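You operate a simulated robot arm through the tools that you are given. There is no shell and no other tool. Be economical: measure what you need, move in short steps, check, and stop when the job is done.

You are at the controls of a simulated two-armed robot. One attempt, no reset.

## Task
Wipe up the spill on the teal table with the grey cloth and put it back.

Only the result counts: the job must be done as asked and must still hold three seconds after the hand-in. Knocking over, shifting, dropping, spilling or breaking anything else fails it. Flat cloth is picked up by pressing the open fingertips on it (5 to 10 N) and closing them slowly along it; thin cloth reads only 2 to 8 mm in the jaws.

## Robot
Two 7-joint arms with two-finger parallel grippers on one trunk, on a base that drives. Base frame: it is fixed to the floor where the robot stands at the start and does not move with it; the origin is under the middle of the robot, x ahead of it, y to its left, z up; the surface under the hand at the start is at about z = 0.8. Lengths are in m, angles in rad, forces in N, time in s.
The left shoulder is at the start at [0.02, 0.17, 1.178], the right one opposite. With the tool pointing down near the work surface each hand reaches from about 0.1 to 0.66 m from the robot's upright axis, wherever it stands, measured 20 degrees to its own side. Payload 3.8 kg a hand.
Tool frame (each hand has its own): the origin (TCP) lies between the finger pads and is the grasp point; the fingertips stand 0.03 m ahead of it; z points along the fingers, y is the line along which they close. The gripper opens to 0.11 m. The fingers are 0.02 m wide and 0.01 m thick; the gripper's body (0.048 by 0.112 m) begins 0.055 m behind the TCP.
Orientation is that of the tool frame in the base frame, as a unit quaternion [x, y, z, w]. With the fingers straight down and closing along the base's y, the tool's x points along the base's -x, its y along +y and its z along -z.

## Interface
- The arms move only by the tool apply_moves. It takes "left_commands", "right_commands" or both (then of equal length, played together; a hand with none holds still); each is a list of rows, each a list of 3 entries, a list of its own where there are three numbers: the gripper command, from -1 (fully open) to 1 (shut), values between in proportion, then the shift along the base's x, y, z in units of 500 mm (1.0 is 500 mm), then the turn, a rotation vector about the base's x, y, z in units of 90 degrees (1.0 is 90 degrees). In form: [[fingers, [x, y, z], [ax, ay, az]], ...]. A call has 1 to 12 rows; each row is the pose to reach, as a shift and turn from the pose commanded when the call began. A call with a number of a shift or a turn outside -1 to 1 is refused whole. Rows are played at 5 a second. More than 0.05 m and 0.15 rad between two rows, or a gripper value outside its range, and nothing of the call is played. A pose out of reach is approached as far as the arm can. The call stops where the force on the tool passes 40 N (or 10 N more than at its start, if that is more) or the arm is blocked; 0.2 s more then pass. Each finger travels about 0.072 m/s and halts on what it meets, pressing with about 28 N; the grip force reading is that of the motor and also rises with nothing between the fingers. The clock runs only during rows and for 0.2 s after the last one: add rows that repeat a pose to give the fingers time. It gives the time, the measured TCP pose, the force on the tool (base axes), the opening and the grip force at its end, in the units of the frame above (readings bear some noise), with the torque about the TCP (base axes, N m) and any sound that the robot's microphone picked up.
- Cameras (640 x 400 px; columns grow to the right, rows downward): "scene" is now at [0.0969, -0.0251, 1.3143]; the picture's right is [-0.30, -0.95, 0.00], its down [-0.68, 0.21, -0.71] and it looks along [0.67, -0.21, -0.71] (base axes); focal length 248 px, centre (320, 200). "left" rides on the left gripper at [0.072, -0.017, -0.103] in its tool frame; the picture's right is [0.23, 0.97, 0.00], its down [-0.76, 0.18, -0.62] and it looks along [-0.61, 0.14, 0.78] (tool axes); focal length 222 px, centre (320, 200). "right" rides on the right gripper at [0.072, 0.017, -0.103] in its tool frame; the picture's right is [-0.23, 0.97, 0.00], its down [-0.76, -0.18, -0.62] and it looks along [-0.61, -0.14, 0.78] (tool axes); focal length 222 px, centre (320, 200). There is no depth. A picture from a camera that has moved, and an enlarged one, comes with that camera's place and axes in the base frame and with its lens.
- snapshot(camera): a new picture of that camera. The clock stands still meanwhile.
- move_column(by): slides the trunk up (or, below 0, down) by that many m; the arms and the scene camera ride with it, the base frame stays. It gives what a move gives, with no picture.
- roll_base(legs): drives the robot by 1 to 6 legs, each [ahead, turn to the left] in m and rad, along the robot's own axes; the way and the turn of a leg run together, so that a leg with both is an arc; at most 1.5 m and 3.142 rad a leg. The arms and the cameras ride along, it lands a little off, and it stops where it bumps. It gives what a move gives.
- head_to(pan, tilt): turns the head with the scene camera to pan (to the left, within 1.396 rad either way) and tilt (down, from -0.506 to 1.204), counted from straight ahead of the robot. It gives what a move gives.
- zoom(camera, box): a new picture of the part [left, top, right, bottom] of that camera's present view, enlarged. The clock stands still meanwhile.
- hand_in(): hands the job in; it is judged then, once.

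Go step by step. Nothing tells you exact positions but the pictures and the camera data: compare them with the known pose of the tool, close in by small moves and look again before you grip or let go. The budget is 120 turns and 92 pictures, counting those below and the enlarged ones. Unless the task says otherwise, let go and move clear before handing in, and close with one line.

The tools are called after "Request:" as a command line: name --argument value ..., lists and objects as JSON in quotes. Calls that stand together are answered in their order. apply_moves: Moves the arms, as the interface text tells. Its arguments: {"type":"object","properties":{"left_commands":{"type":"array","items":{"type":"array"}},"right_commands":{"type":"array","items":{"type":"array"}}},"required":[]} The other tools are called the same way: move_column (by) slides the trunk up or down; roll_base (legs) drives the base; head_to (pan, tilt) turns the head that bears the scene camera; snapshot (camera) takes a picture; zoom (camera, box) takes an enlarged picture of a part of a camera's view; hand_in () hands the job in.

At the start:

```text
time_s: 0.0
left_tcp_pos: [0.4843, 0.0514, 1.0126]
left_orientation: [0.0, 1.0, 0.0, 0.0]
left_wrist_force: [-0.3, -0.7, 0.3]
left_wrist_torque: [-0.01, 0.03, 0.02]
left_width: 0.11
left_finger_force: 0.1
right_tcp_pos: [0.3249, -0.2679, 1.0568]
right_orientation: [0.0, 1.0, 0.0, 0.0]
right_wrist_force: [-0.2, -0.6, 1.0]
right_wrist_torque: [0.04, 0.03, 0.0]
right_width: 0.11
right_finger_force: 0.0
trunk travel left (down, up): [-0.275, 0.295]
robot x, y, heading: [0.0029, 0.0027, -0.001]
head pan, tilt: [-0.305, 0.787]
```

scene: 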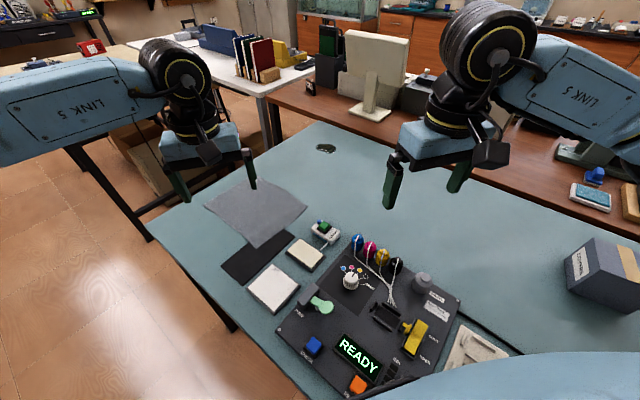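
right: 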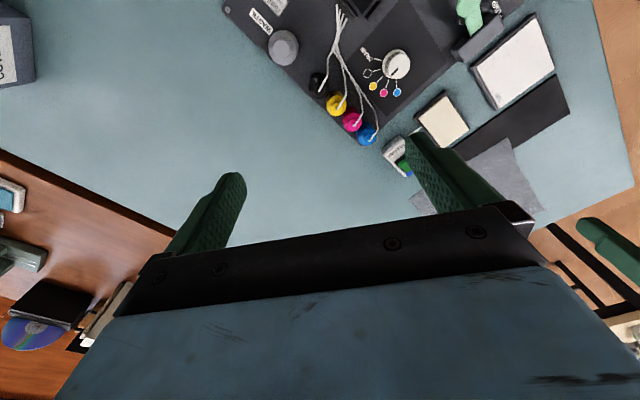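
left: 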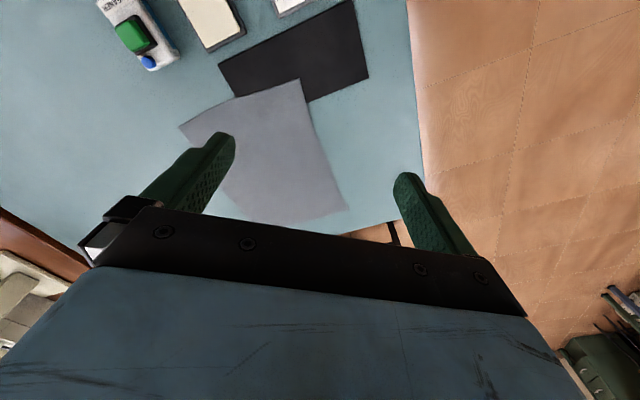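

I see the grey cloth lying on the table at about (0.59, 0.0), partly over a dark mat. There is a dark spot at about (0.83, -0.28), which may be the spill, so I'll look closer at both.

Request:
zoom --camera "scene" --box '[270, 110, 390, 185]'

Request:
zoom --camera "scene" --box '[180, 160, 340, 310]'

Request:
head_to --pan -0.305 --tilt 0.4

Request:
snapshot --camera "scene"

```text
5.33 times, centred on (330, 148) of scene
camera zoom: at [0.0969, -0.0251, 1.3143], right [-0.3, -0.95, 0.0], down [-0.68, 0.21, -0.71], along [0.67, -0.21, -0.71], focal length 1320 px, centre (267, 480)
```

zoom: 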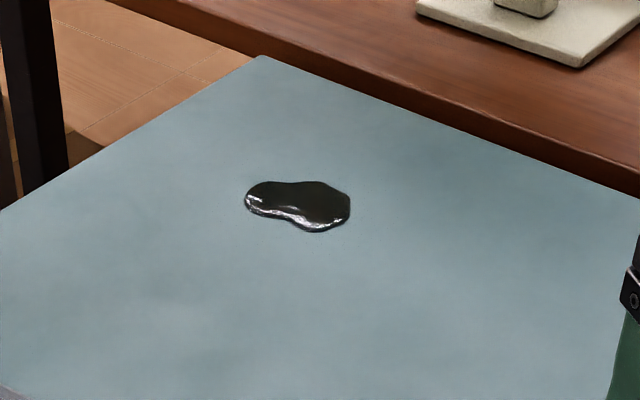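

```text
2.67 times, centred on (260, 235) of scene
camera zoom: at [0.0969, -0.0251, 1.3143], right [-0.3, -0.95, 0.0], down [-0.68, 0.21, -0.71], along [0.67, -0.21, -0.71], focal length 660 px, centre (480, 107)
```

zoom: 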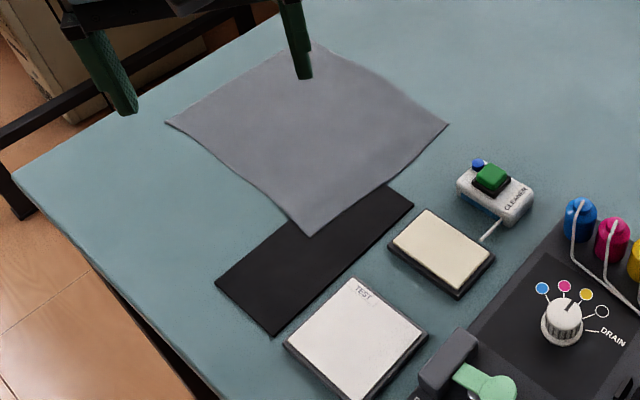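

```text
time_s: 0.9
left_tcp_pos: [0.4838, 0.051, 1.0125]
left_orientation: [0.0, 1.0, -0.001, 0.0]
left_wrist_force: [0.3, 0.4, -0.2]
left_wrist_torque: [-0.04, -0.03, 0.02]
left_width: 0.1097
left_finger_force: 0.0
right_tcp_pos: [0.3243, -0.2689, 1.0562]
right_orientation: [0.001, 1.0, 0.0, 0.0]
right_wrist_force: [0.1, -0.6, -0.2]
right_wrist_torque: [0.0, -0.01, 0.0]
right_width: 0.1102
right_finger_force: 0.0
trunk travel left (down, up): [-0.275, 0.295]
robot x, y, heading: [0.0004, 0.0033, 0.001]
head pan, tilt: [-0.305, 0.4]
```

```text
86 pictures are left
camera scene: at [0.1078, -0.0286, 1.3483], right [-0.3, -0.95, 0.0], down [-0.37, 0.12, -0.92], along [0.88, -0.28, -0.39], focal length 248 px, centre (320, 200)
```

scene: 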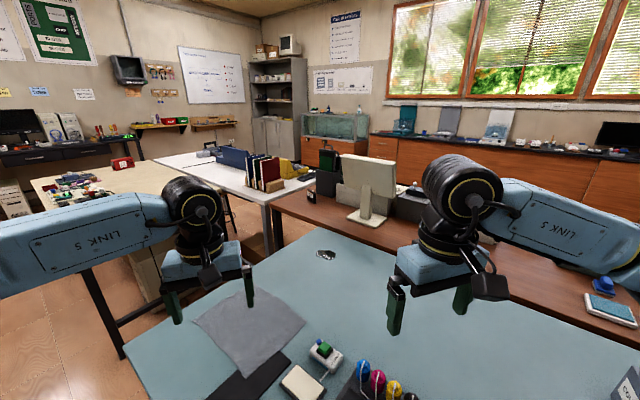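

The spill is confirmed at about (0.83, -0.28), out of reach from here. I'll look down and to the left to see the table edge and the free floor before driving.

Request:
head_to --pan 0.5 --tilt 0.8

Request:
snapshot --camera "scene"

Request:
head_to --pan -0.3 --tilt 1.2

Request:
snapshot --camera "scene"

```text
time_s: 2.0
left_tcp_pos: [0.4844, 0.0505, 1.0128]
left_orientation: [0.0, 1.0, 0.0, 0.001]
left_wrist_force: [0.5, 0.6, 0.1]
left_wrist_torque: [0.01, -0.03, 0.03]
left_width: 0.1101
left_finger_force: 0.0
right_tcp_pos: [0.3251, -0.2679, 1.0564]
right_orientation: [0.001, 1.0, 0.001, 0.0]
right_wrist_force: [-0.3, 0.3, 0.2]
right_wrist_torque: [0.01, 0.02, 0.01]
right_width: 0.11
right_finger_force: 0.1
trunk travel left (down, up): [-0.275, 0.295]
robot x, y, heading: [0.0001, -0.0009, 0.001]
head pan, tilt: [0.499, 0.799]
```

```text
85 pictures are left
camera scene: at [0.0903, 0.0379, 1.3133], right [0.48, -0.88, 0.0], down [-0.63, -0.34, -0.7], along [0.61, 0.33, -0.72], focal length 248 px, centre (320, 200)
```

scene: 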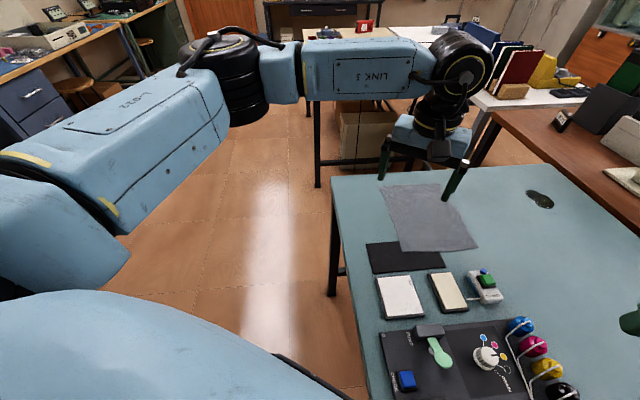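

```text
time_s: 3.1
left_tcp_pos: [0.4836, 0.0515, 1.0134]
left_orientation: [0.001, 1.0, 0.0, 0.0]
left_wrist_force: [-0.1, -1.2, 0.3]
left_wrist_torque: [0.0, 0.02, -0.03]
left_width: 0.1102
left_finger_force: 0.1
right_tcp_pos: [0.3251, -0.2684, 1.056]
right_orientation: [0.0, 1.0, 0.001, 0.0]
right_wrist_force: [0.2, 0.2, 0.1]
right_wrist_torque: [0.01, 0.04, -0.01]
right_width: 0.11
right_finger_force: 0.1
trunk travel left (down, up): [-0.275, 0.295]
robot x, y, heading: [0.0001, -0.0026, -0.003]
head pan, tilt: [-0.3, 1.201]
```

```text
84 pictures are left
camera scene: at [0.0729, -0.0172, 1.2855], right [-0.29, -0.96, 0.0], down [-0.89, 0.27, -0.36], along [0.35, -0.11, -0.93], focal length 248 px, centre (320, 200)
```

scene: 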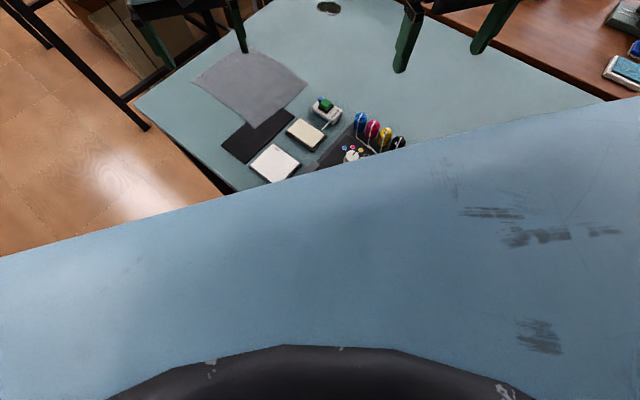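

The long near edge runs beside the robot, with a table leg under the corner at about (0.62, 0.23). I'll look at the gap beyond the table's left side, since the spill is close to that side.

Request:
head_to --pan 0.15 --tilt 0.45

Request:
snapshot --camera "scene"

```text
time_s: 4.2
left_tcp_pos: [0.4835, 0.0507, 1.0132]
left_orientation: [0.0, 1.0, 0.0, 0.0]
left_wrist_force: [-0.2, -0.6, 0.2]
left_wrist_torque: [-0.02, -0.04, -0.03]
left_width: 0.1097
left_finger_force: 0.1
right_tcp_pos: [0.3245, -0.2688, 1.0561]
right_orientation: [0.0, 1.0, 0.0, 0.0]
right_wrist_force: [-1.1, 1.1, 0.3]
right_wrist_torque: [0.02, 0.0, 0.0]
right_width: 0.1098
right_finger_force: 0.0
trunk travel left (down, up): [-0.275, 0.295]
robot x, y, heading: [-0.0016, 0.0007, 0.002]
head pan, tilt: [0.15, 0.45]
```

```text
83 pictures are left
camera scene: at [0.1103, 0.013, 1.3436], right [0.15, -0.99, 0.0], down [-0.43, -0.07, -0.9], along [0.89, 0.13, -0.44], focal length 248 px, centre (320, 200)
```

scene: 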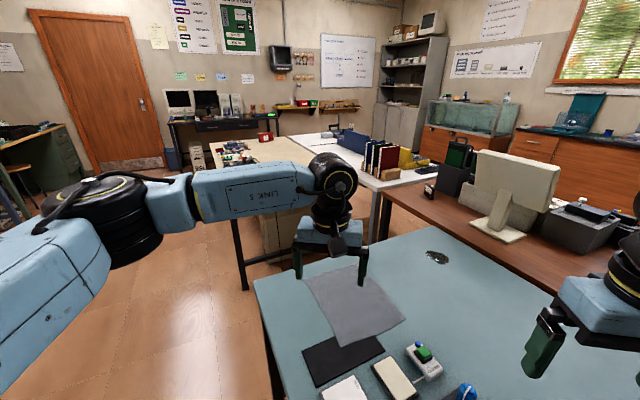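

The gap to the bench is about 0.8 m, wide enough to work from the table's left side. I'll raise the trunk to lift the hands clear, then drive around the corner in stages.

Request:
move_column --by 0.25

Request:
roll_base --legs '[[0, 1.03], [0.583, 0], [0, -0.523]]'

Request:
head_to --pan -0.3 --tilt 0.7

Request:
snapshot --camera "scene"

```text
time_s: 6.8
left_tcp_pos: [0.4845, 0.0507, 1.2626]
left_orientation: [0.0, 1.0, 0.0, 0.0]
left_wrist_force: [0.3, 0.5, 0.4]
left_wrist_torque: [-0.01, 0.01, 0.02]
left_width: 0.11
left_finger_force: 0.0
right_tcp_pos: [0.3254, -0.268, 1.3065]
right_orientation: [0.0, 1.0, 0.0, 0.0]
right_wrist_force: [0.8, -0.2, 0.5]
right_wrist_torque: [-0.02, 0.05, 0.0]
right_width: 0.11
right_finger_force: 0.0
trunk travel left (down, up): [-0.525, 0.045]
robot x, y, heading: [0.0023, 0.0011, 0.004]
head pan, tilt: [0.15, 0.45]
```

```text
time_s: 14.1
left_tcp_pos: [0.6899, 0.7755, 1.2633]
left_orientation: [-0.259, 0.966, 0.001, -0.001]
left_wrist_force: [0.0, -0.1, 0.5]
left_wrist_torque: [-0.01, 0.04, -0.02]
left_width: 0.1097
left_finger_force: 0.0
right_tcp_pos: [0.711, 0.419, 1.3063]
right_orientation: [-0.259, 0.966, 0.0, 0.0]
right_wrist_force: [-0.2, -0.2, 0.6]
right_wrist_torque: [0.04, -0.01, 0.01]
right_width: 0.1103
right_finger_force: 0.0
trunk travel left (down, up): [-0.525, 0.045]
robot x, y, heading: [0.2922, 0.4867, 0.522]
head pan, tilt: [0.15, 0.45]
```

```text
time_s: 15.0
left_tcp_pos: [0.6898, 0.7745, 1.2626]
left_orientation: [-0.259, 0.966, 0.0, 0.001]
left_wrist_force: [0.0, 0.7, 0.4]
left_wrist_torque: [-0.01, -0.01, -0.02]
left_width: 0.1101
left_finger_force: 0.0
right_tcp_pos: [0.7119, 0.4183, 1.3063]
right_orientation: [-0.259, 0.966, 0.0, 0.0]
right_wrist_force: [-0.6, -0.5, 0.0]
right_wrist_torque: [0.01, -0.01, 0.02]
right_width: 0.11
right_finger_force: 0.0
trunk travel left (down, up): [-0.525, 0.045]
robot x, y, heading: [0.2965, 0.4905, 0.523]
head pan, tilt: [-0.3, 0.7]
```

```text
82 pictures are left
camera scene: at [0.3954, 0.5172, 1.5715], right [0.22, -0.97, 0.0], down [-0.63, -0.14, -0.77], along [0.75, 0.17, -0.64], focal length 248 px, centre (320, 200)
```

scene: 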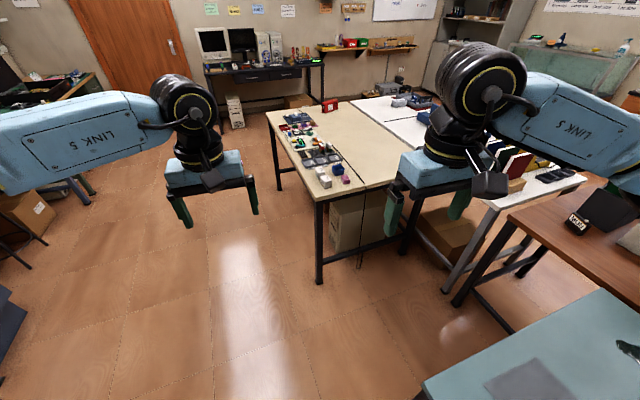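

The way is clear: bench legs at about (1.32, 0.73) and the white table leg at about (1.48, -0.15). Next I drive to A, then around toward B.

Request:
roll_base --legs '[[0.52, 0], [0, -1.69]]'

Request:
head_to --pan 0.0 --tilt 0.8

Request:
snapshot --camera "scene"

```text
time_s: 22.2
left_tcp_pos: [0.9695, 0.3171, 1.262]
left_orientation: [0.563, 0.827, 0.0, 0.0]
left_wrist_force: [0.2, 0.4, -0.8]
left_wrist_torque: [-0.02, -0.03, -0.01]
left_width: 0.1098
left_finger_force: 0.0
right_tcp_pos: [0.6141, 0.3468, 1.3075]
right_orientation: [0.563, 0.827, 0.0, -0.001]
right_wrist_force: [-0.3, -0.2, -0.9]
right_wrist_torque: [-0.01, 0.01, 0.01]
right_width: 0.11
right_finger_force: 0.1
trunk travel left (down, up): [-0.525, 0.045]
robot x, y, heading: [0.746, 0.7501, -1.195]
head pan, tilt: [-0.3, 0.7]
```

```text
time_s: 23.0
left_tcp_pos: [0.9704, 0.3162, 1.2629]
left_orientation: [0.564, 0.826, 0.0, 0.0]
left_wrist_force: [-0.1, -0.5, 0.2]
left_wrist_torque: [-0.01, 0.03, -0.01]
left_width: 0.1102
left_finger_force: 0.1
right_tcp_pos: [0.6143, 0.3462, 1.3065]
right_orientation: [0.563, 0.826, 0.0, 0.0]
right_wrist_force: [-0.2, -0.1, -0.1]
right_wrist_torque: [0.0, 0.02, 0.0]
right_width: 0.1101
right_finger_force: 0.2
trunk travel left (down, up): [-0.525, 0.045]
robot x, y, heading: [0.7454, 0.7497, -1.197]
head pan, tilt: [0.0, 0.799]
```

```text
81 pictures are left
camera scene: at [0.7801, 0.6529, 1.5633], right [-0.93, -0.37, 0.0], down [-0.26, 0.67, -0.7], along [0.26, -0.65, -0.72], focal length 248 px, centre (320, 200)
```

scene: 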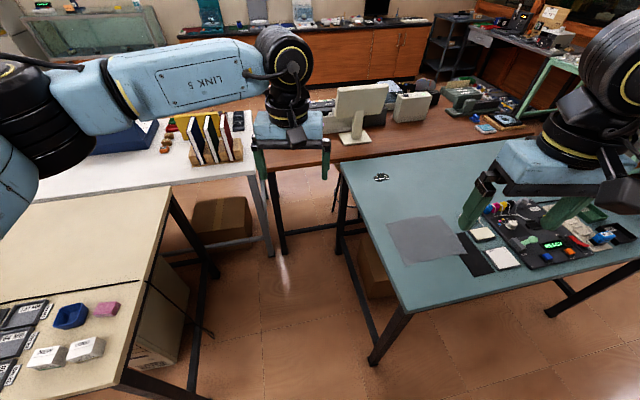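

The path to B is clear, so I drive ahead and turn to face the spill.

Request:
roll_base --legs '[[0.53, 0], [0, -0.6]]'

Request:
head_to --pan -0.2 --tilt 1.0

Request:
snapshot --camera "scene"

```text
time_s: 24.8
left_tcp_pos: [1.0411, 0.1106, 1.2612]
left_orientation: [0.573, 0.82, 0.001, -0.001]
left_wrist_force: [0.1, 0.1, -1.0]
left_wrist_torque: [0.02, 0.02, 0.0]
left_width: 0.1102
left_finger_force: 0.1
right_tcp_pos: [0.6879, 0.1495, 1.305]
right_orientation: [0.573, 0.82, 0.001, 0.0]
right_wrist_force: [-0.2, 0.1, 0.3]
right_wrist_torque: [0.04, 0.0, -0.02]
right_width: 0.1098
right_finger_force: 0.2
trunk travel left (down, up): [-0.525, 0.045]
robot x, y, heading: [0.8253, 0.5488, -1.23]
head pan, tilt: [0.0, 0.799]
stopped in leg 1: the robot was blocked; the commanded pose is now the measured one
```

```text
time_s: 25.6
left_tcp_pos: [1.0393, 0.1137, 1.2626]
left_orientation: [0.573, 0.82, -0.001, 0.0]
left_wrist_force: [0.4, 0.2, -0.1]
left_wrist_torque: [0.0, 0.04, -0.03]
left_width: 0.1099
left_finger_force: 0.2
right_tcp_pos: [0.6859, 0.1521, 1.3066]
right_orientation: [0.572, 0.82, 0.0, 0.0]
right_wrist_force: [-0.4, 0.0, -0.3]
right_wrist_torque: [-0.03, 0.01, -0.02]
right_width: 0.1101
right_finger_force: 0.0
trunk travel left (down, up): [-0.525, 0.045]
robot x, y, heading: [0.8286, 0.5502, -1.227]
head pan, tilt: [-0.201, 1.0]
```

```text
80 pictures are left
camera scene: at [0.8428, 0.4619, 1.5482], right [-0.99, -0.14, 0.0], down [-0.12, 0.83, -0.54], along [0.08, -0.54, -0.84], focal length 248 px, centre (320, 200)
```

scene: 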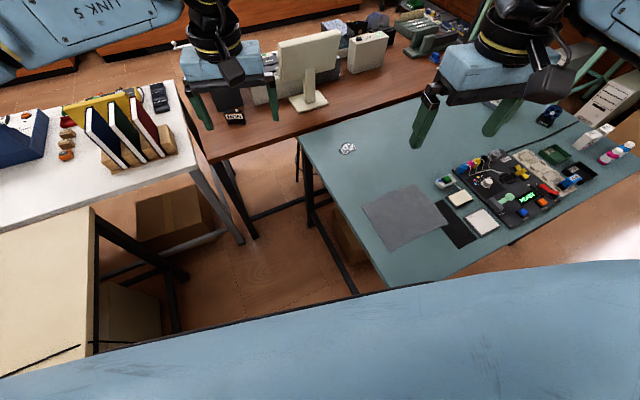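

The base bumped, most likely its right front on the teal table's leg. The spill and cloth haven't moved. I'll back off and pass in the middle of the gap.

Request:
roll_base --legs '[[-0.08, 0], [0, 0.583], [0.21, 0], [0, -0.69]]'

```text
time_s: 31.3
left_tcp_pos: [1.1308, 0.0423, 1.2625]
left_orientation: [0.617, 0.787, -0.001, 0.0]
left_wrist_force: [0.1, -0.4, -0.3]
left_wrist_torque: [0.03, 0.01, 0.01]
left_width: 0.1101
left_finger_force: 0.1
right_tcp_pos: [0.7833, 0.1201, 1.3059]
right_orientation: [0.617, 0.787, 0.0, 0.0]
right_wrist_force: [0.3, 0.2, 1.3]
right_wrist_torque: [-0.02, -0.01, 0.01]
right_width: 0.1101
right_finger_force: 0.0
trunk travel left (down, up): [-0.525, 0.045]
robot x, y, heading: [0.9703, 0.4953, -1.335]
head pan, tilt: [-0.201, 1.0]
```

Request:
roll_base --legs '[[0.25, 0], [0, -0.565]]'

Request:
snapshot --camera "scene"

```text
time_s: 33.1
left_tcp_pos: [1.1872, -0.1898, 1.2607]
left_orientation: [0.62, 0.785, 0.001, -0.001]
left_wrist_force: [0.2, -0.1, -0.7]
left_wrist_torque: [0.06, 0.05, 0.01]
left_width: 0.1099
left_finger_force: 0.2
right_tcp_pos: [0.8424, -0.1108, 1.3064]
right_orientation: [0.619, 0.786, 0.002, -0.001]
right_wrist_force: [-0.1, 0.3, -0.6]
right_wrist_torque: [0.03, 0.01, 0.05]
right_width: 0.1099
right_finger_force: 0.1
trunk travel left (down, up): [-0.525, 0.045]
robot x, y, heading: [1.0228, 0.2704, -1.343]
head pan, tilt: [-0.201, 1.0]
stopped in leg 1: the robot was blocked; the commanded pose is now the measured one
```

```text
79 pictures are left
camera scene: at [1.033, 0.1765, 1.5478], right [-1.0, -0.03, 0.0], down [-0.02, 0.84, -0.54], along [0.01, -0.54, -0.84], focal length 248 px, centre (320, 200)
```

scene: 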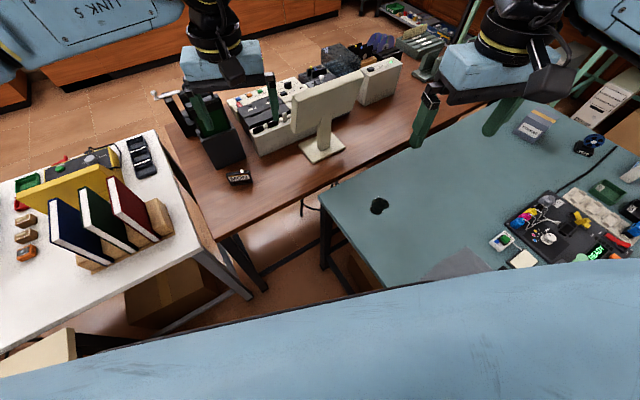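

I'm at (1.02, 0.27), about 0.59 m from the spill. I'll back off 2 cm and turn to face it.

Request:
roll_base --legs '[[-0.025, 0], [0, -0.65]]'

Request:
snapshot --camera "scene"

```text
time_s: 35.8
left_tcp_pos: [0.8612, -0.1639, 1.2625]
left_orientation: [0.843, 0.538, 0.0, 0.0]
left_wrist_force: [1.0, 0.1, 1.3]
left_wrist_torque: [0.02, 0.01, 0.01]
left_width: 0.1101
left_finger_force: 0.0
right_tcp_pos: [0.6375, 0.1139, 1.3064]
right_orientation: [0.843, 0.538, 0.0, 0.0]
right_wrist_force: [0.3, 0.2, 0.7]
right_wrist_torque: [0.02, -0.02, 0.04]
right_width: 0.11
right_finger_force: 0.0
trunk travel left (down, up): [-0.525, 0.045]
robot x, y, heading: [1.0193, 0.2944, -2.013]
head pan, tilt: [-0.201, 1.0]
```

```text
78 pictures are left
camera scene: at [0.9683, 0.2192, 1.5481], right [-0.8, 0.6, 0.0], down [0.5, 0.67, -0.54], along [-0.32, -0.43, -0.84], focal length 248 px, centre (320, 200)
```

scene: 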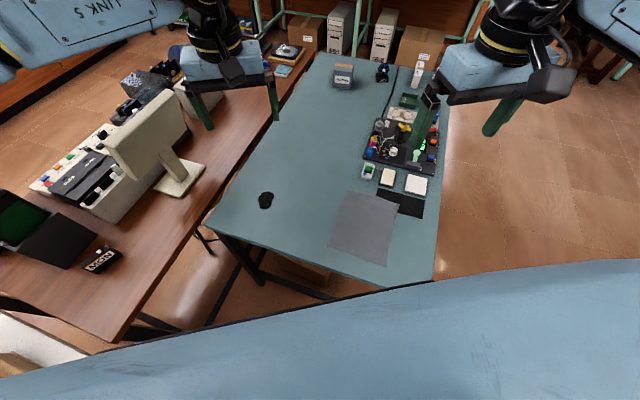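

The robot now stands well: spill at about (0.84, -0.28) and cloth centre at about (0.61, 0.01), both in the right hand's reach. I'll move the left hand out of the way, lower the trunk, and bring the right hand over the cloth.

Request:
apply_moves --left_commands '[[-1, [0.06, 0.03, 0.05], [0, 0, 0]], [-1, [0.12, 0.06, 0.1], [0, 0, 0]], [-1, [0.18, 0.09, 0.15], [0, 0, 0]], [-1, [0.24, 0.12, 0.2], [0, 0, 0]], [-1, [0.3, 0.15, 0.25], [0, 0, 0]], [-1, [0.34, 0.17, 0.3], [0, 0, 0]]]' --right_commands '[[-1, [-0.01, -0.04, 0], [0, 0, 0]], [-1, [-0.02, -0.08, 0], [0, 0, 0]], [-1, [-0.03, -0.12, 0], [0, 0, 0]], [-1, [-0.04, -0.16, 0], [0, 0, 0]], [-1, [-0.05, -0.2, 0], [0, 0, 0]], [-1, [-0.055, -0.21, 0], [0, 0, 0]]]'

Request:
move_column --by -0.25

Request:
snapshot --camera "right"

Request:
snapshot --camera "scene"

```text
time_s: 37.1
left_tcp_pos: [1.0308, -0.0776, 1.4141]
left_orientation: [0.843, 0.538, 0.0, -0.001]
left_wrist_force: [0.6, 0.0, -0.1]
left_wrist_torque: [-0.01, 0.02, 0.0]
left_width: 0.1098
left_finger_force: 0.0
right_tcp_pos: [0.6131, 0.0075, 1.3073]
right_orientation: [0.842, 0.539, 0.0, 0.001]
right_wrist_force: [0.4, -0.2, 0.3]
right_wrist_torque: [-0.04, -0.01, 0.01]
right_width: 0.1098
right_finger_force: 0.1
trunk travel left (down, up): [-0.525, 0.045]
robot x, y, heading: [1.0219, 0.2908, -2.009]
head pan, tilt: [-0.201, 1.0]
```

```text
time_s: 39.7
left_tcp_pos: [1.0296, -0.0784, 1.1629]
left_orientation: [0.842, 0.539, 0.001, 0.0]
left_wrist_force: [-0.4, 0.0, 0.6]
left_wrist_torque: [-0.03, 0.01, 0.0]
left_width: 0.1099
left_finger_force: 0.0
right_tcp_pos: [0.612, 0.0086, 1.0569]
right_orientation: [0.842, 0.539, -0.001, 0.0]
right_wrist_force: [-0.2, 0.7, -0.9]
right_wrist_torque: [-0.03, 0.0, 0.02]
right_width: 0.1101
right_finger_force: 0.1
trunk travel left (down, up): [-0.275, 0.295]
robot x, y, heading: [1.0244, 0.2968, -2.015]
head pan, tilt: [-0.201, 1.0]
```

```text
77 pictures are left
camera right: at [0.6585, 0.0671, 1.1592], right [0.79, -0.61, 0.0], down [-0.48, -0.62, 0.62], along [-0.38, -0.49, -0.78], focal length 222 px, centre (320, 200)
```

right: 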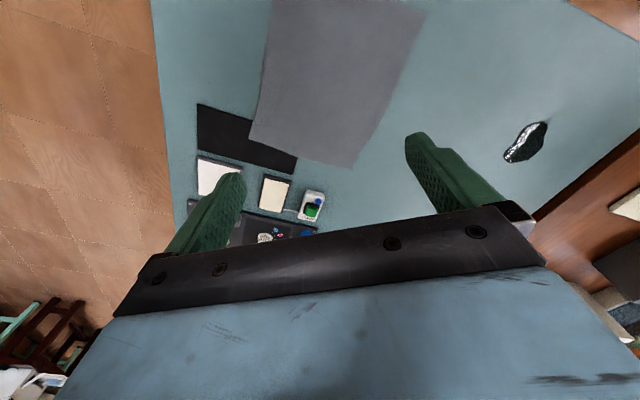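

```text
76 pictures are left
camera scene: at [0.9685, 0.2191, 1.2982], right [-0.8, 0.6, 0.0], down [0.5, 0.67, -0.54], along [-0.32, -0.43, -0.84], focal length 248 px, centre (320, 200)
```

scene: 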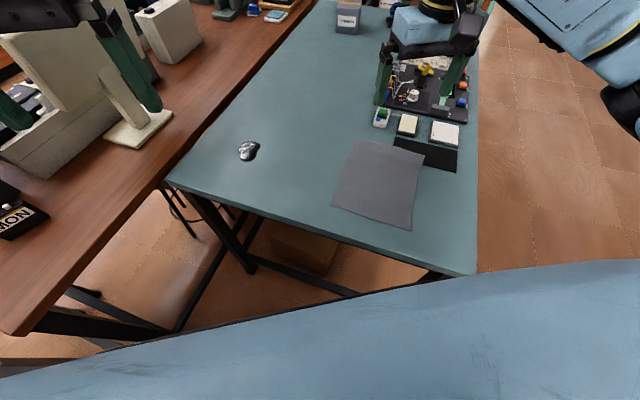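

The right hand is centred over the cloth. I'll descend to just above it with the fingers partly open.

Request:
apply_moves --right_commands '[[0.0, [0.008, 0, -0.08], [0, 0, 0]], [0.0, [0.008, 0, -0.16], [0, 0, 0]], [0.0, [0.008, 0, -0.24], [0, 0, 0]], [0.0, [0.008, 0, -0.32], [0, 0, 0]], [0.0, [0.008, 0, -0.39], [0, 0, 0]], [0.0, [0.008, 0, -0.41], [0, 0, 0]]]'

Request:
snapshot --camera "right"

Request:
snapshot --camera "scene"

```text
time_s: 41.1
left_tcp_pos: [1.0297, -0.0778, 1.1632]
left_orientation: [0.843, 0.538, 0.001, 0.0]
left_wrist_force: [-0.6, 0.1, -0.5]
left_wrist_torque: [0.02, 0.03, -0.02]
left_width: 0.1099
left_finger_force: 0.0
right_tcp_pos: [0.6174, 0.009, 0.8519]
right_orientation: [0.842, 0.539, -0.001, 0.0]
right_wrist_force: [-0.4, 0.5, 0.4]
right_wrist_torque: [0.0, -0.02, 0.02]
right_width: 0.0549
right_finger_force: 0.1
trunk travel left (down, up): [-0.275, 0.295]
robot x, y, heading: [1.0235, 0.2965, -2.01]
head pan, tilt: [-0.201, 1.0]
```

```text
75 pictures are left
camera right: at [0.6629, 0.0669, 0.9539], right [0.79, -0.61, 0.0], down [-0.48, -0.62, 0.62], along [-0.38, -0.49, -0.78], focal length 222 px, centre (320, 200)
```

right: 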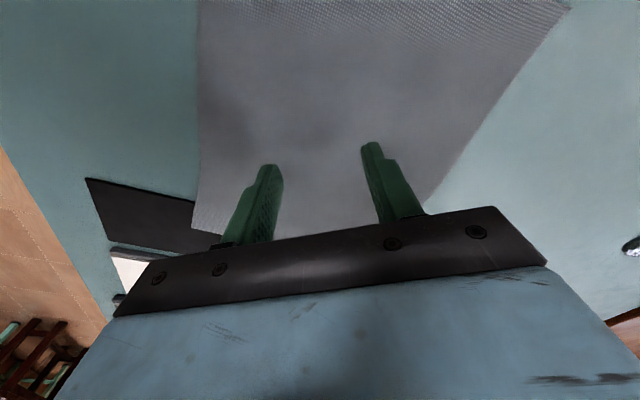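

```text
74 pictures are left
camera scene: at [0.9684, 0.2191, 1.2981], right [-0.8, 0.6, 0.0], down [0.5, 0.67, -0.54], along [-0.32, -0.43, -0.84], focal length 248 px, centre (320, 200)
```

scene: 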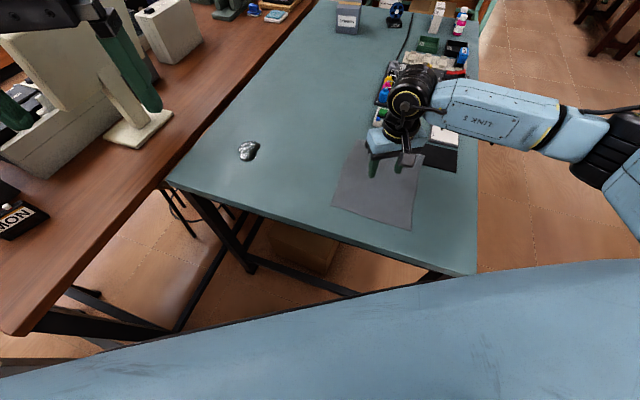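

The fingers are over the middle of the cloth, about 2 cm up. I descend in small steps to contact.

Request:
apply_moves --right_commands '[[0.0, [0, 0, -0.014], [0, 0, 0]], [0.0, [0, 0, -0.028], [0, 0, 0]], [0.0, [0, 0, -0.036], [0, 0, 0]], [0.0, [0, 0, -0.04], [0, 0, 0]]]'

```text
time_s: 42.1
left_tcp_pos: [1.0298, -0.0787, 1.164]
left_orientation: [0.843, 0.538, 0.001, 0.0]
left_wrist_force: [0.6, 0.0, -0.4]
left_wrist_torque: [0.01, 0.04, 0.03]
left_width: 0.1098
left_finger_force: 0.1
right_tcp_pos: [0.6172, 0.0073, 0.8314]
right_orientation: [0.842, 0.539, 0.0, 0.0]
right_wrist_force: [0.3, -0.1, 0.1]
right_wrist_torque: [0.01, 0.0, 0.03]
right_width: 0.0552
right_finger_force: 0.1
trunk travel left (down, up): [-0.275, 0.295]
robot x, y, heading: [1.0207, 0.2912, -2.01]
head pan, tilt: [-0.201, 1.0]
```

Request:
apply_moves --right_commands '[[0.0, [0, 0, -0.002], [0, 0, 0]], [0.0, [0, 0, -0.004], [0, 0, 0]], [0.0, [0, 0, -0.006], [0, 0, 0]]]'

```text
time_s: 42.9
left_tcp_pos: [1.0301, -0.0786, 1.1636]
left_orientation: [0.843, 0.538, 0.0, -0.001]
left_wrist_force: [0.6, 0.0, 0.2]
left_wrist_torque: [-0.01, 0.0, -0.02]
left_width: 0.1101
left_finger_force: 0.0
right_tcp_pos: [0.6172, 0.0086, 0.8311]
right_orientation: [0.842, 0.539, -0.002, 0.001]
right_wrist_force: [-1.6, 2.8, 24.6]
right_wrist_torque: [0.23, 0.16, -0.03]
right_width: 0.0551
right_finger_force: 0.2
trunk travel left (down, up): [-0.275, 0.295]
robot x, y, heading: [1.0199, 0.2916, -2.015]
head pan, tilt: [-0.201, 1.0]
```

Contact at TCP z ≈ 0.831, with 25 N, which is too much. I'll ease to about 8 N and close slowly.

Request:
apply_moves --right_commands '[[0.0, [0, 0, 0.004], [0, 0, 0]], [0.0, [0, 0, 0.004], [0, 0, 0]]]'

```text
time_s: 43.5
left_tcp_pos: [1.0301, -0.0779, 1.1626]
left_orientation: [0.843, 0.538, 0.0, 0.0]
left_wrist_force: [0.5, -0.2, 0.6]
left_wrist_torque: [-0.01, 0.01, 0.01]
left_width: 0.1101
left_finger_force: 0.1
right_tcp_pos: [0.6174, 0.0078, 0.8314]
right_orientation: [0.842, 0.539, 0.0, 0.001]
right_wrist_force: [-3.5, -0.3, 15.5]
right_wrist_torque: [0.01, 0.22, 0.01]
right_width: 0.055
right_finger_force: 0.5
trunk travel left (down, up): [-0.275, 0.295]
robot x, y, heading: [1.0204, 0.2954, -2.015]
head pan, tilt: [-0.201, 1.0]
```

Request:
apply_moves --right_commands '[[0.0, [0, 0, 0.0025], [0, 0, 0]], [0.12, [0, 0, 0.003], [0, 0, 0]], [0.24, [0, 0, 0.003], [0, 0, 0]], [0.36, [0, 0, 0.003], [0, 0, 0]], [0.48, [0, 0, 0.003], [0, 0, 0]], [0.6, [0, 0, 0.003], [0, 0, 0]], [0.72, [0, 0, 0.003], [0, 0, 0]], [0.84, [0, 0, 0.003], [0, 0, 0]], [0.96, [0, 0, 0.003], [0, 0, 0]], [1.0, [0, 0, 0.003], [0, 0, 0]], [1.0, [0, 0, 0.003], [0, 0, 0]], [1.0, [0, 0, 0.003], [0, 0, 0]]]'

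Request:
snapshot --camera "right"

```text
time_s: 46.1
left_tcp_pos: [1.0299, -0.0791, 1.1637]
left_orientation: [0.843, 0.538, 0.002, 0.0]
left_wrist_force: [-0.9, -0.6, 0.4]
left_wrist_torque: [0.01, 0.0, -0.03]
left_width: 0.11
left_finger_force: 0.1
right_tcp_pos: [0.6166, 0.0074, 0.8321]
right_orientation: [0.842, 0.539, 0.0, 0.0]
right_wrist_force: [0.4, -0.5, 0.2]
right_wrist_torque: [-0.01, -0.02, 0.03]
right_width: 0.002
right_finger_force: 28.0
trunk travel left (down, up): [-0.275, 0.295]
robot x, y, heading: [1.0238, 0.2959, -2.011]
head pan, tilt: [-0.201, 1.0]
```

```text
73 pictures are left
camera right: at [0.6626, 0.0666, 0.9342], right [0.79, -0.61, 0.0], down [-0.48, -0.62, 0.62], along [-0.38, -0.49, -0.78], focal length 222 px, centre (320, 200)
```

right: 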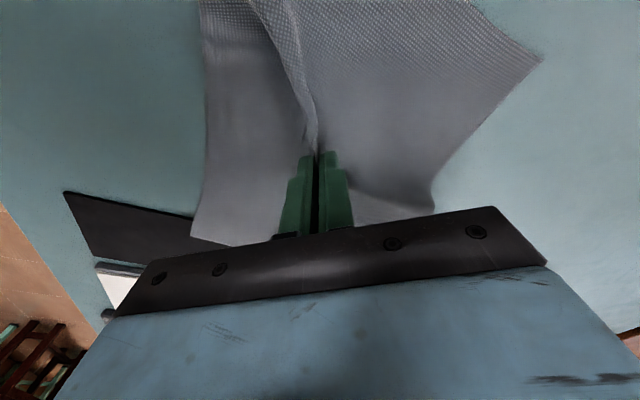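

The cloth appears pinched (2 mm in the jaws, with a visible fold). I lift it and check.

Request:
apply_moves --right_commands '[[1.0, [0, 0, 0.06], [0, 0, 0]], [1.0, [0, 0, 0.12], [0, 0, 0]], [1.0, [0, 0, 0.18], [0, 0, 0]], [1.0, [0, 0, 0.24], [0, 0, 0]], [1.0, [0, 0, 0.3], [0, 0, 0]], [1.0, [0, 0, 0.3], [0, 0, 0]]]'

Request:
snapshot --camera "scene"

Request:
snapshot --camera "right"

```text
time_s: 47.5
left_tcp_pos: [1.0296, -0.0794, 1.1632]
left_orientation: [0.843, 0.538, 0.001, 0.0]
left_wrist_force: [1.1, 0.7, 0.1]
left_wrist_torque: [-0.02, -0.02, 0.02]
left_width: 0.1099
left_finger_force: 0.1
right_tcp_pos: [0.6193, 0.0071, 0.9816]
right_orientation: [0.843, 0.539, 0.0, 0.0]
right_wrist_force: [0.4, -0.6, -0.2]
right_wrist_torque: [0.01, 0.0, -0.01]
right_width: 0.0018
right_finger_force: 27.9
trunk travel left (down, up): [-0.275, 0.295]
robot x, y, heading: [1.0204, 0.2961, -2.013]
head pan, tilt: [-0.201, 1.0]
```

```text
72 pictures are left
camera scene: at [0.9683, 0.219, 1.2981], right [-0.8, 0.6, 0.0], down [0.5, 0.67, -0.54], along [-0.32, -0.43, -0.84], focal length 248 px, centre (320, 200)
```

scene: 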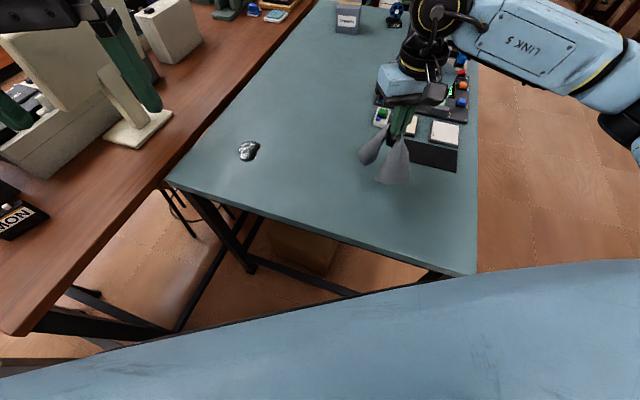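

```text
71 pictures are left
camera right: at [0.6652, 0.0658, 1.0844], right [0.79, -0.61, 0.0], down [-0.48, -0.62, 0.62], along [-0.38, -0.49, -0.78], focal length 222 px, centre (320, 200)
```

right: 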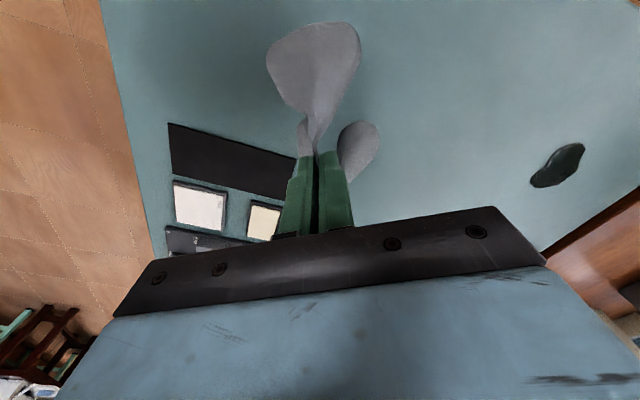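

The cloth is held. I carry it over to the spill.

Request:
apply_moves --right_commands '[[1.0, [0.055, -0.072, 0], [0, 0, 0]], [1.0, [0.11, -0.144, 0], [0, 0, 0]], [1.0, [0.165, -0.216, 0], [0, 0, 0]], [1.0, [0.22, -0.288, 0], [0, 0, 0]], [1.0, [0.275, -0.36, 0], [0, 0, 0]], [1.0, [0.33, -0.432, 0], [0, 0, 0]], [1.0, [0.385, -0.504, 0], [0, 0, 0]], [1.0, [0.435, -0.574, 0], [0, 0, 0]], [1.0, [0.435, -0.574, 0], [0, 0, 0]]]'

Request:
snapshot --camera "scene"

Request:
snapshot --camera "right"

```text
time_s: 49.5
left_tcp_pos: [1.0304, -0.0788, 1.1627]
left_orientation: [0.843, 0.537, -0.001, -0.001]
left_wrist_force: [0.1, -0.3, -0.1]
left_wrist_torque: [0.0, 0.02, 0.02]
left_width: 0.1098
left_finger_force: 0.0
right_tcp_pos: [0.8183, -0.2439, 0.9846]
right_orientation: [0.842, 0.539, 0.0, 0.0]
right_wrist_force: [-0.3, 0.2, 0.3]
right_wrist_torque: [0.01, 0.01, 0.0]
right_width: 0.0017
right_finger_force: 27.7
right hand out of reach, approached as far as the arm can: row 8, 9
trunk travel left (down, up): [-0.275, 0.295]
robot x, y, heading: [1.0215, 0.2919, -2.011]
head pan, tilt: [-0.201, 1.0]
```

```text
70 pictures are left
camera scene: at [0.9703, 0.2189, 1.2982], right [-0.8, 0.6, 0.0], down [0.5, 0.67, -0.54], along [-0.32, -0.43, -0.84], focal length 248 px, centre (320, 200)
```

scene: 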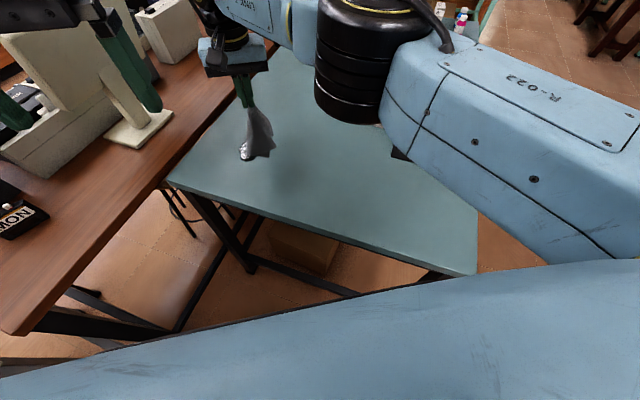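

```text
69 pictures are left
camera right: at [0.8643, -0.1847, 1.0861], right [0.79, -0.61, 0.0], down [-0.48, -0.62, 0.62], along [-0.38, -0.49, -0.78], focal length 222 px, centre (320, 200)
```

right: 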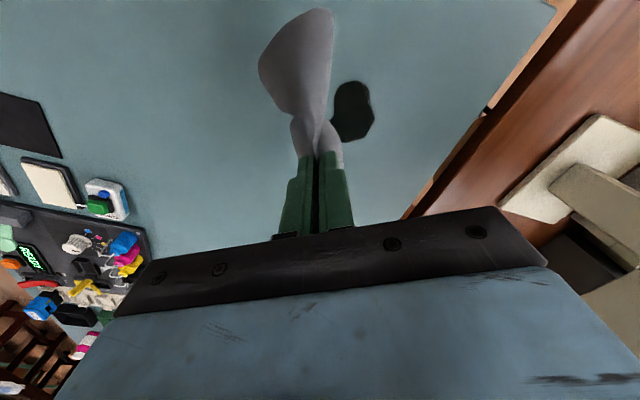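

The right hand falls about 4 cm short because the spill is to the left of its good sector. I'll pull the hand back, then turn the robot 0.5 rad to the left.

Request:
apply_moves --right_commands '[[1.0, [-0.044, 0.056, 0], [0, 0, 0]], [1.0, [-0.088, 0.112, 0], [0, 0, 0]], [1.0, [-0.132, 0.168, 0], [0, 0, 0]], [1.0, [-0.176, 0.224, 0], [0, 0, 0]], [1.0, [-0.22, 0.28, 0], [0, 0, 0]], [1.0, [-0.264, 0.336, 0], [0, 0, 0]], [1.0, [-0.308, 0.392, 0], [0, 0, 0]], [1.0, [-0.355, 0.44, 0], [0, 0, 0]], [1.0, [-0.355, 0.44, 0], [0, 0, 0]]]'

Request:
roll_base --legs '[[0, 0.5]]'

Request:
snapshot --camera "scene"

```text
time_s: 51.5
left_tcp_pos: [1.0292, -0.0785, 1.1627]
left_orientation: [0.843, 0.538, 0.001, 0.0]
left_wrist_force: [-1.9, -0.2, 0.1]
left_wrist_torque: [-0.02, -0.04, 0.0]
left_width: 0.1102
left_finger_force: 0.1
right_tcp_pos: [0.6399, -0.023, 0.9835]
right_orientation: [0.842, 0.54, 0.0, 0.0]
right_wrist_force: [-0.6, -0.2, -0.5]
right_wrist_torque: [0.01, -0.01, -0.02]
right_width: 0.0017
right_finger_force: 28.0
trunk travel left (down, up): [-0.275, 0.295]
robot x, y, heading: [1.0172, 0.2898, -2.014]
head pan, tilt: [-0.201, 1.0]
```

```text
time_s: 53.4
left_tcp_pos: [1.2075, -0.0283, 1.1635]
left_orientation: [0.684, 0.729, 0.0, 0.0]
left_wrist_force: [0.0, 0.6, 0.2]
left_wrist_torque: [0.02, -0.01, -0.01]
left_width: 0.1098
left_finger_force: 0.0
right_tcp_pos: [0.8378, -0.1679, 0.9842]
right_orientation: [0.682, 0.731, 0.0, 0.0]
right_wrist_force: [1.2, -0.4, 0.2]
right_wrist_torque: [0.0, 0.01, -0.02]
right_width: 0.0021
right_finger_force: 28.1
trunk travel left (down, up): [-0.275, 0.295]
robot x, y, heading: [1.0201, 0.2906, -1.513]
head pan, tilt: [-0.201, 1.0]
```

```text
68 pictures are left
camera scene: at [1.0109, 0.2039, 1.2981], right [-0.99, 0.14, 0.0], down [0.12, 0.83, -0.54], along [-0.08, -0.53, -0.84], focal length 248 px, centre (320, 200)
```

scene: 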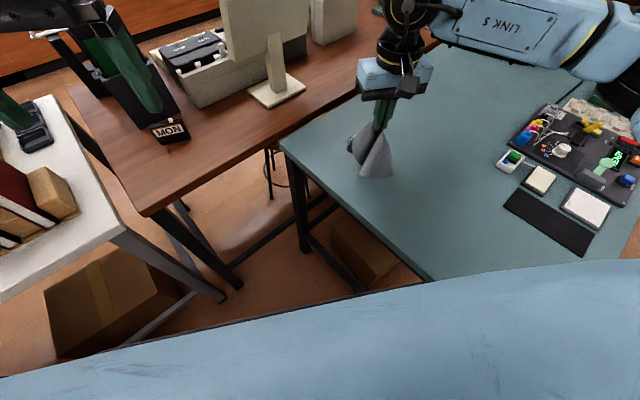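

The robot is turned and the cloth still held. I check the spill's position with the right camera.

Request:
snapshot --camera "right"

```text
67 pictures are left
camera right: at [0.8507, -0.0942, 1.0867], right [0.99, -0.16, 0.0], down [-0.13, -0.77, 0.62], along [-0.1, -0.61, -0.78], focal length 222 px, centre (320, 200)
```

right: 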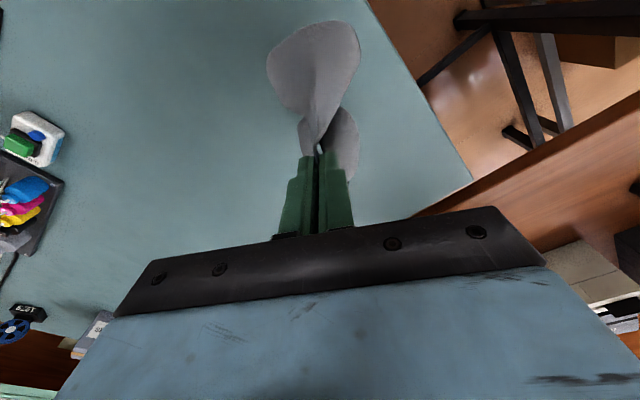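

The spill is hidden behind the fingers, as expected at (0.838, -0.283). I lower the cloth at its near edge to just above contact.

Request:
apply_moves --right_commands '[[1.0, [0, -0.04, -0.07], [0, 0, 0]], [1.0, [0, -0.08, -0.14], [0, 0, 0]], [1.0, [0, -0.12, -0.21], [0, 0, 0]], [1.0, [0, -0.134, -0.27], [0, 0, 0]], [1.0, [0, -0.134, -0.296], [0, 0, 0]], [1.0, [0, -0.134, -0.3], [0, 0, 0]]]'

Request:
snapshot --camera "scene"

Request:
snapshot --camera "right"

```text
time_s: 54.8
left_tcp_pos: [1.2074, -0.028, 1.1639]
left_orientation: [0.684, 0.73, 0.001, -0.001]
left_wrist_force: [-0.4, -0.1, -0.3]
left_wrist_torque: [-0.01, -0.01, -0.02]
left_width: 0.11
left_finger_force: 0.0
right_tcp_pos: [0.8391, -0.2349, 0.8342]
right_orientation: [0.682, 0.731, -0.001, 0.0]
right_wrist_force: [-0.5, 0.0, 0.2]
right_wrist_torque: [0.01, -0.04, -0.01]
right_width: 0.0018
right_finger_force: 27.6
trunk travel left (down, up): [-0.275, 0.295]
robot x, y, heading: [1.0206, 0.298, -1.513]
head pan, tilt: [-0.201, 1.0]
```

```text
66 pictures are left
camera scene: at [1.0105, 0.2039, 1.2981], right [-0.99, 0.14, 0.0], down [0.12, 0.83, -0.54], along [-0.08, -0.53, -0.84], focal length 248 px, centre (320, 200)
```

scene: 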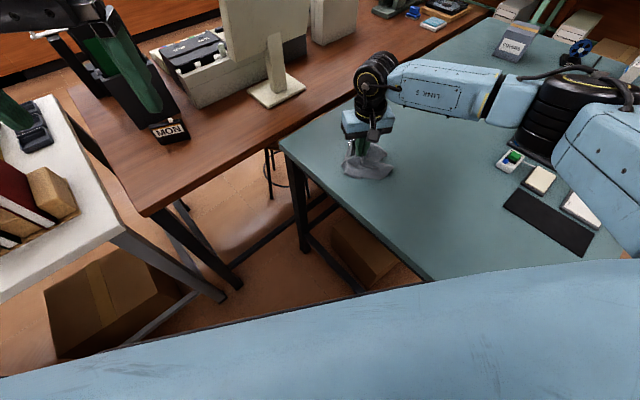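

```text
65 pictures are left
camera right: at [0.8519, -0.162, 0.9369], right [0.99, -0.16, 0.0], down [-0.13, -0.77, 0.62], along [-0.1, -0.61, -0.78], focal length 222 px, centre (320, 200)
```

right: 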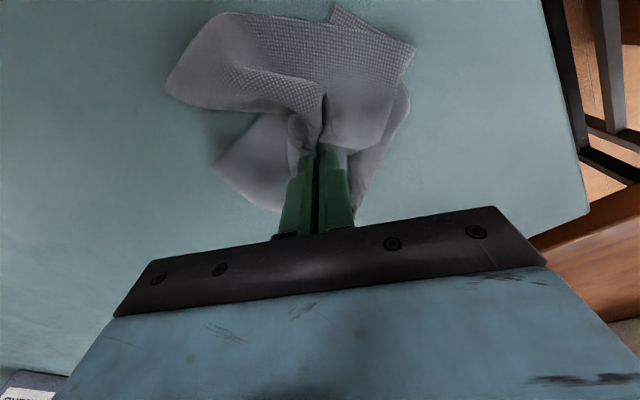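

The cloth is bunched under the fingers at the spill's edge. I press lightly and sweep across the spill, away from the robot, first.

Request:
apply_moves --right_commands '[[1.0, [0, 0, -0.007], [0, 0, 0]], [1.0, [0, -0.03, -0.007], [0, 0, 0]], [1.0, [0, -0.06, -0.007], [0, 0, 0]], [1.0, [0, -0.09, -0.007], [0, 0, 0]], [1.0, [0, -0.12, -0.007], [0, 0, 0]], [1.0, [0, -0.15, -0.007], [0, 0, 0]], [1.0, [0, -0.18, -0.007], [0, 0, 0]]]'

Request:
snapshot --camera "scene"

Request:
snapshot --camera "right"

```text
time_s: 56.4
left_tcp_pos: [1.2081, -0.0263, 1.163]
left_orientation: [0.684, 0.73, -0.001, 0.0]
left_wrist_force: [-0.2, -0.4, 0.4]
left_wrist_torque: [-0.03, 0.01, 0.01]
left_width: 0.1098
left_finger_force: 0.0
right_tcp_pos: [0.8374, -0.3244, 0.8337]
right_orientation: [0.682, 0.731, -0.001, 0.001]
right_wrist_force: [0.2, 7.1, 24.1]
right_wrist_torque: [0.16, 0.04, -0.07]
right_width: 0.0018
right_finger_force: 27.9
trunk travel left (down, up): [-0.275, 0.295]
robot x, y, heading: [1.0183, 0.2931, -1.515]
head pan, tilt: [-0.201, 1.0]
```

```text
64 pictures are left
camera scene: at [1.0114, 0.2068, 1.2984], right [-0.99, 0.14, 0.0], down [0.12, 0.83, -0.54], along [-0.08, -0.54, -0.84], focal length 248 px, centre (320, 200)
```

scene: 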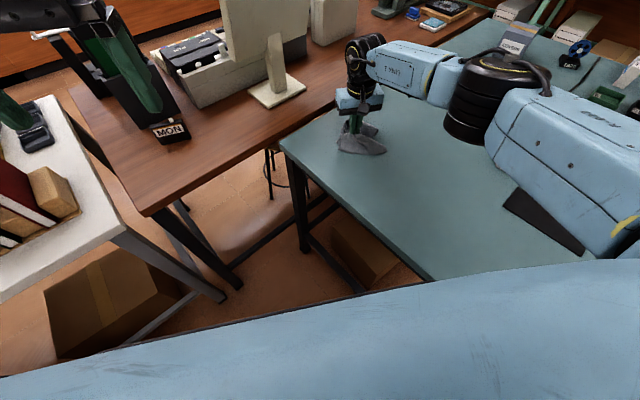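

```text
63 pictures are left
camera right: at [0.8507, -0.2495, 0.9346], right [0.99, -0.16, 0.0], down [-0.12, -0.77, 0.63], along [-0.1, -0.62, -0.78], focal length 222 px, centre (320, 200)
```

right: 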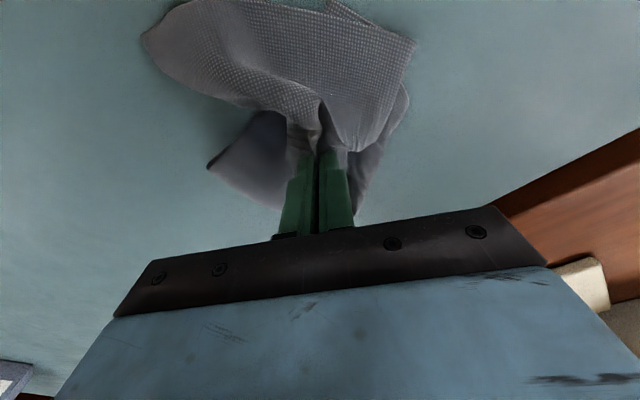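

Pressing at about 24 N is a bit firm, so I ease it slightly and sweep back and forth on both sides of the first pass.

Request:
apply_moves --right_commands '[[1.0, [-0.05, 0, 0.001], [0, 0, 0]], [1.0, [-0.05, 0.05, 0.001], [0, 0, 0]], [1.0, [-0.05, 0.1, 0.001], [0, 0, 0]], [1.0, [-0.05, 0.15, 0.001], [0, 0, 0]], [1.0, [-0.05, 0.19, 0.001], [0, 0, 0]], [1.0, [0.0, 0.19, 0.001], [0, 0, 0]], [1.0, [0.05, 0.19, 0.001], [0, 0, 0]], [1.0, [0.05, 0.14, 0.001], [0, 0, 0]], [1.0, [0.05, 0.09, 0.001], [0, 0, 0]], [1.0, [0.05, 0.04, 0.001], [0, 0, 0]], [1.0, [0.05, 0.0, 0.001], [0, 0, 0]]]'

```text
time_s: 58.8
left_tcp_pos: [1.2085, -0.0268, 1.1644]
left_orientation: [0.683, 0.73, 0.0, -0.001]
left_wrist_force: [-1.7, 0.3, -0.4]
left_wrist_torque: [0.02, -0.03, 0.01]
left_width: 0.11
left_finger_force: 0.0
right_tcp_pos: [0.8631, -0.3251, 0.8331]
right_orientation: [0.682, 0.731, 0.0, 0.0]
right_wrist_force: [1.4, 5.0, 15.1]
right_wrist_torque: [0.07, 0.01, -0.03]
right_width: 0.0018
right_finger_force: 28.1
trunk travel left (down, up): [-0.275, 0.295]
robot x, y, heading: [1.017, 0.2927, -1.511]
head pan, tilt: [-0.201, 1.0]
```

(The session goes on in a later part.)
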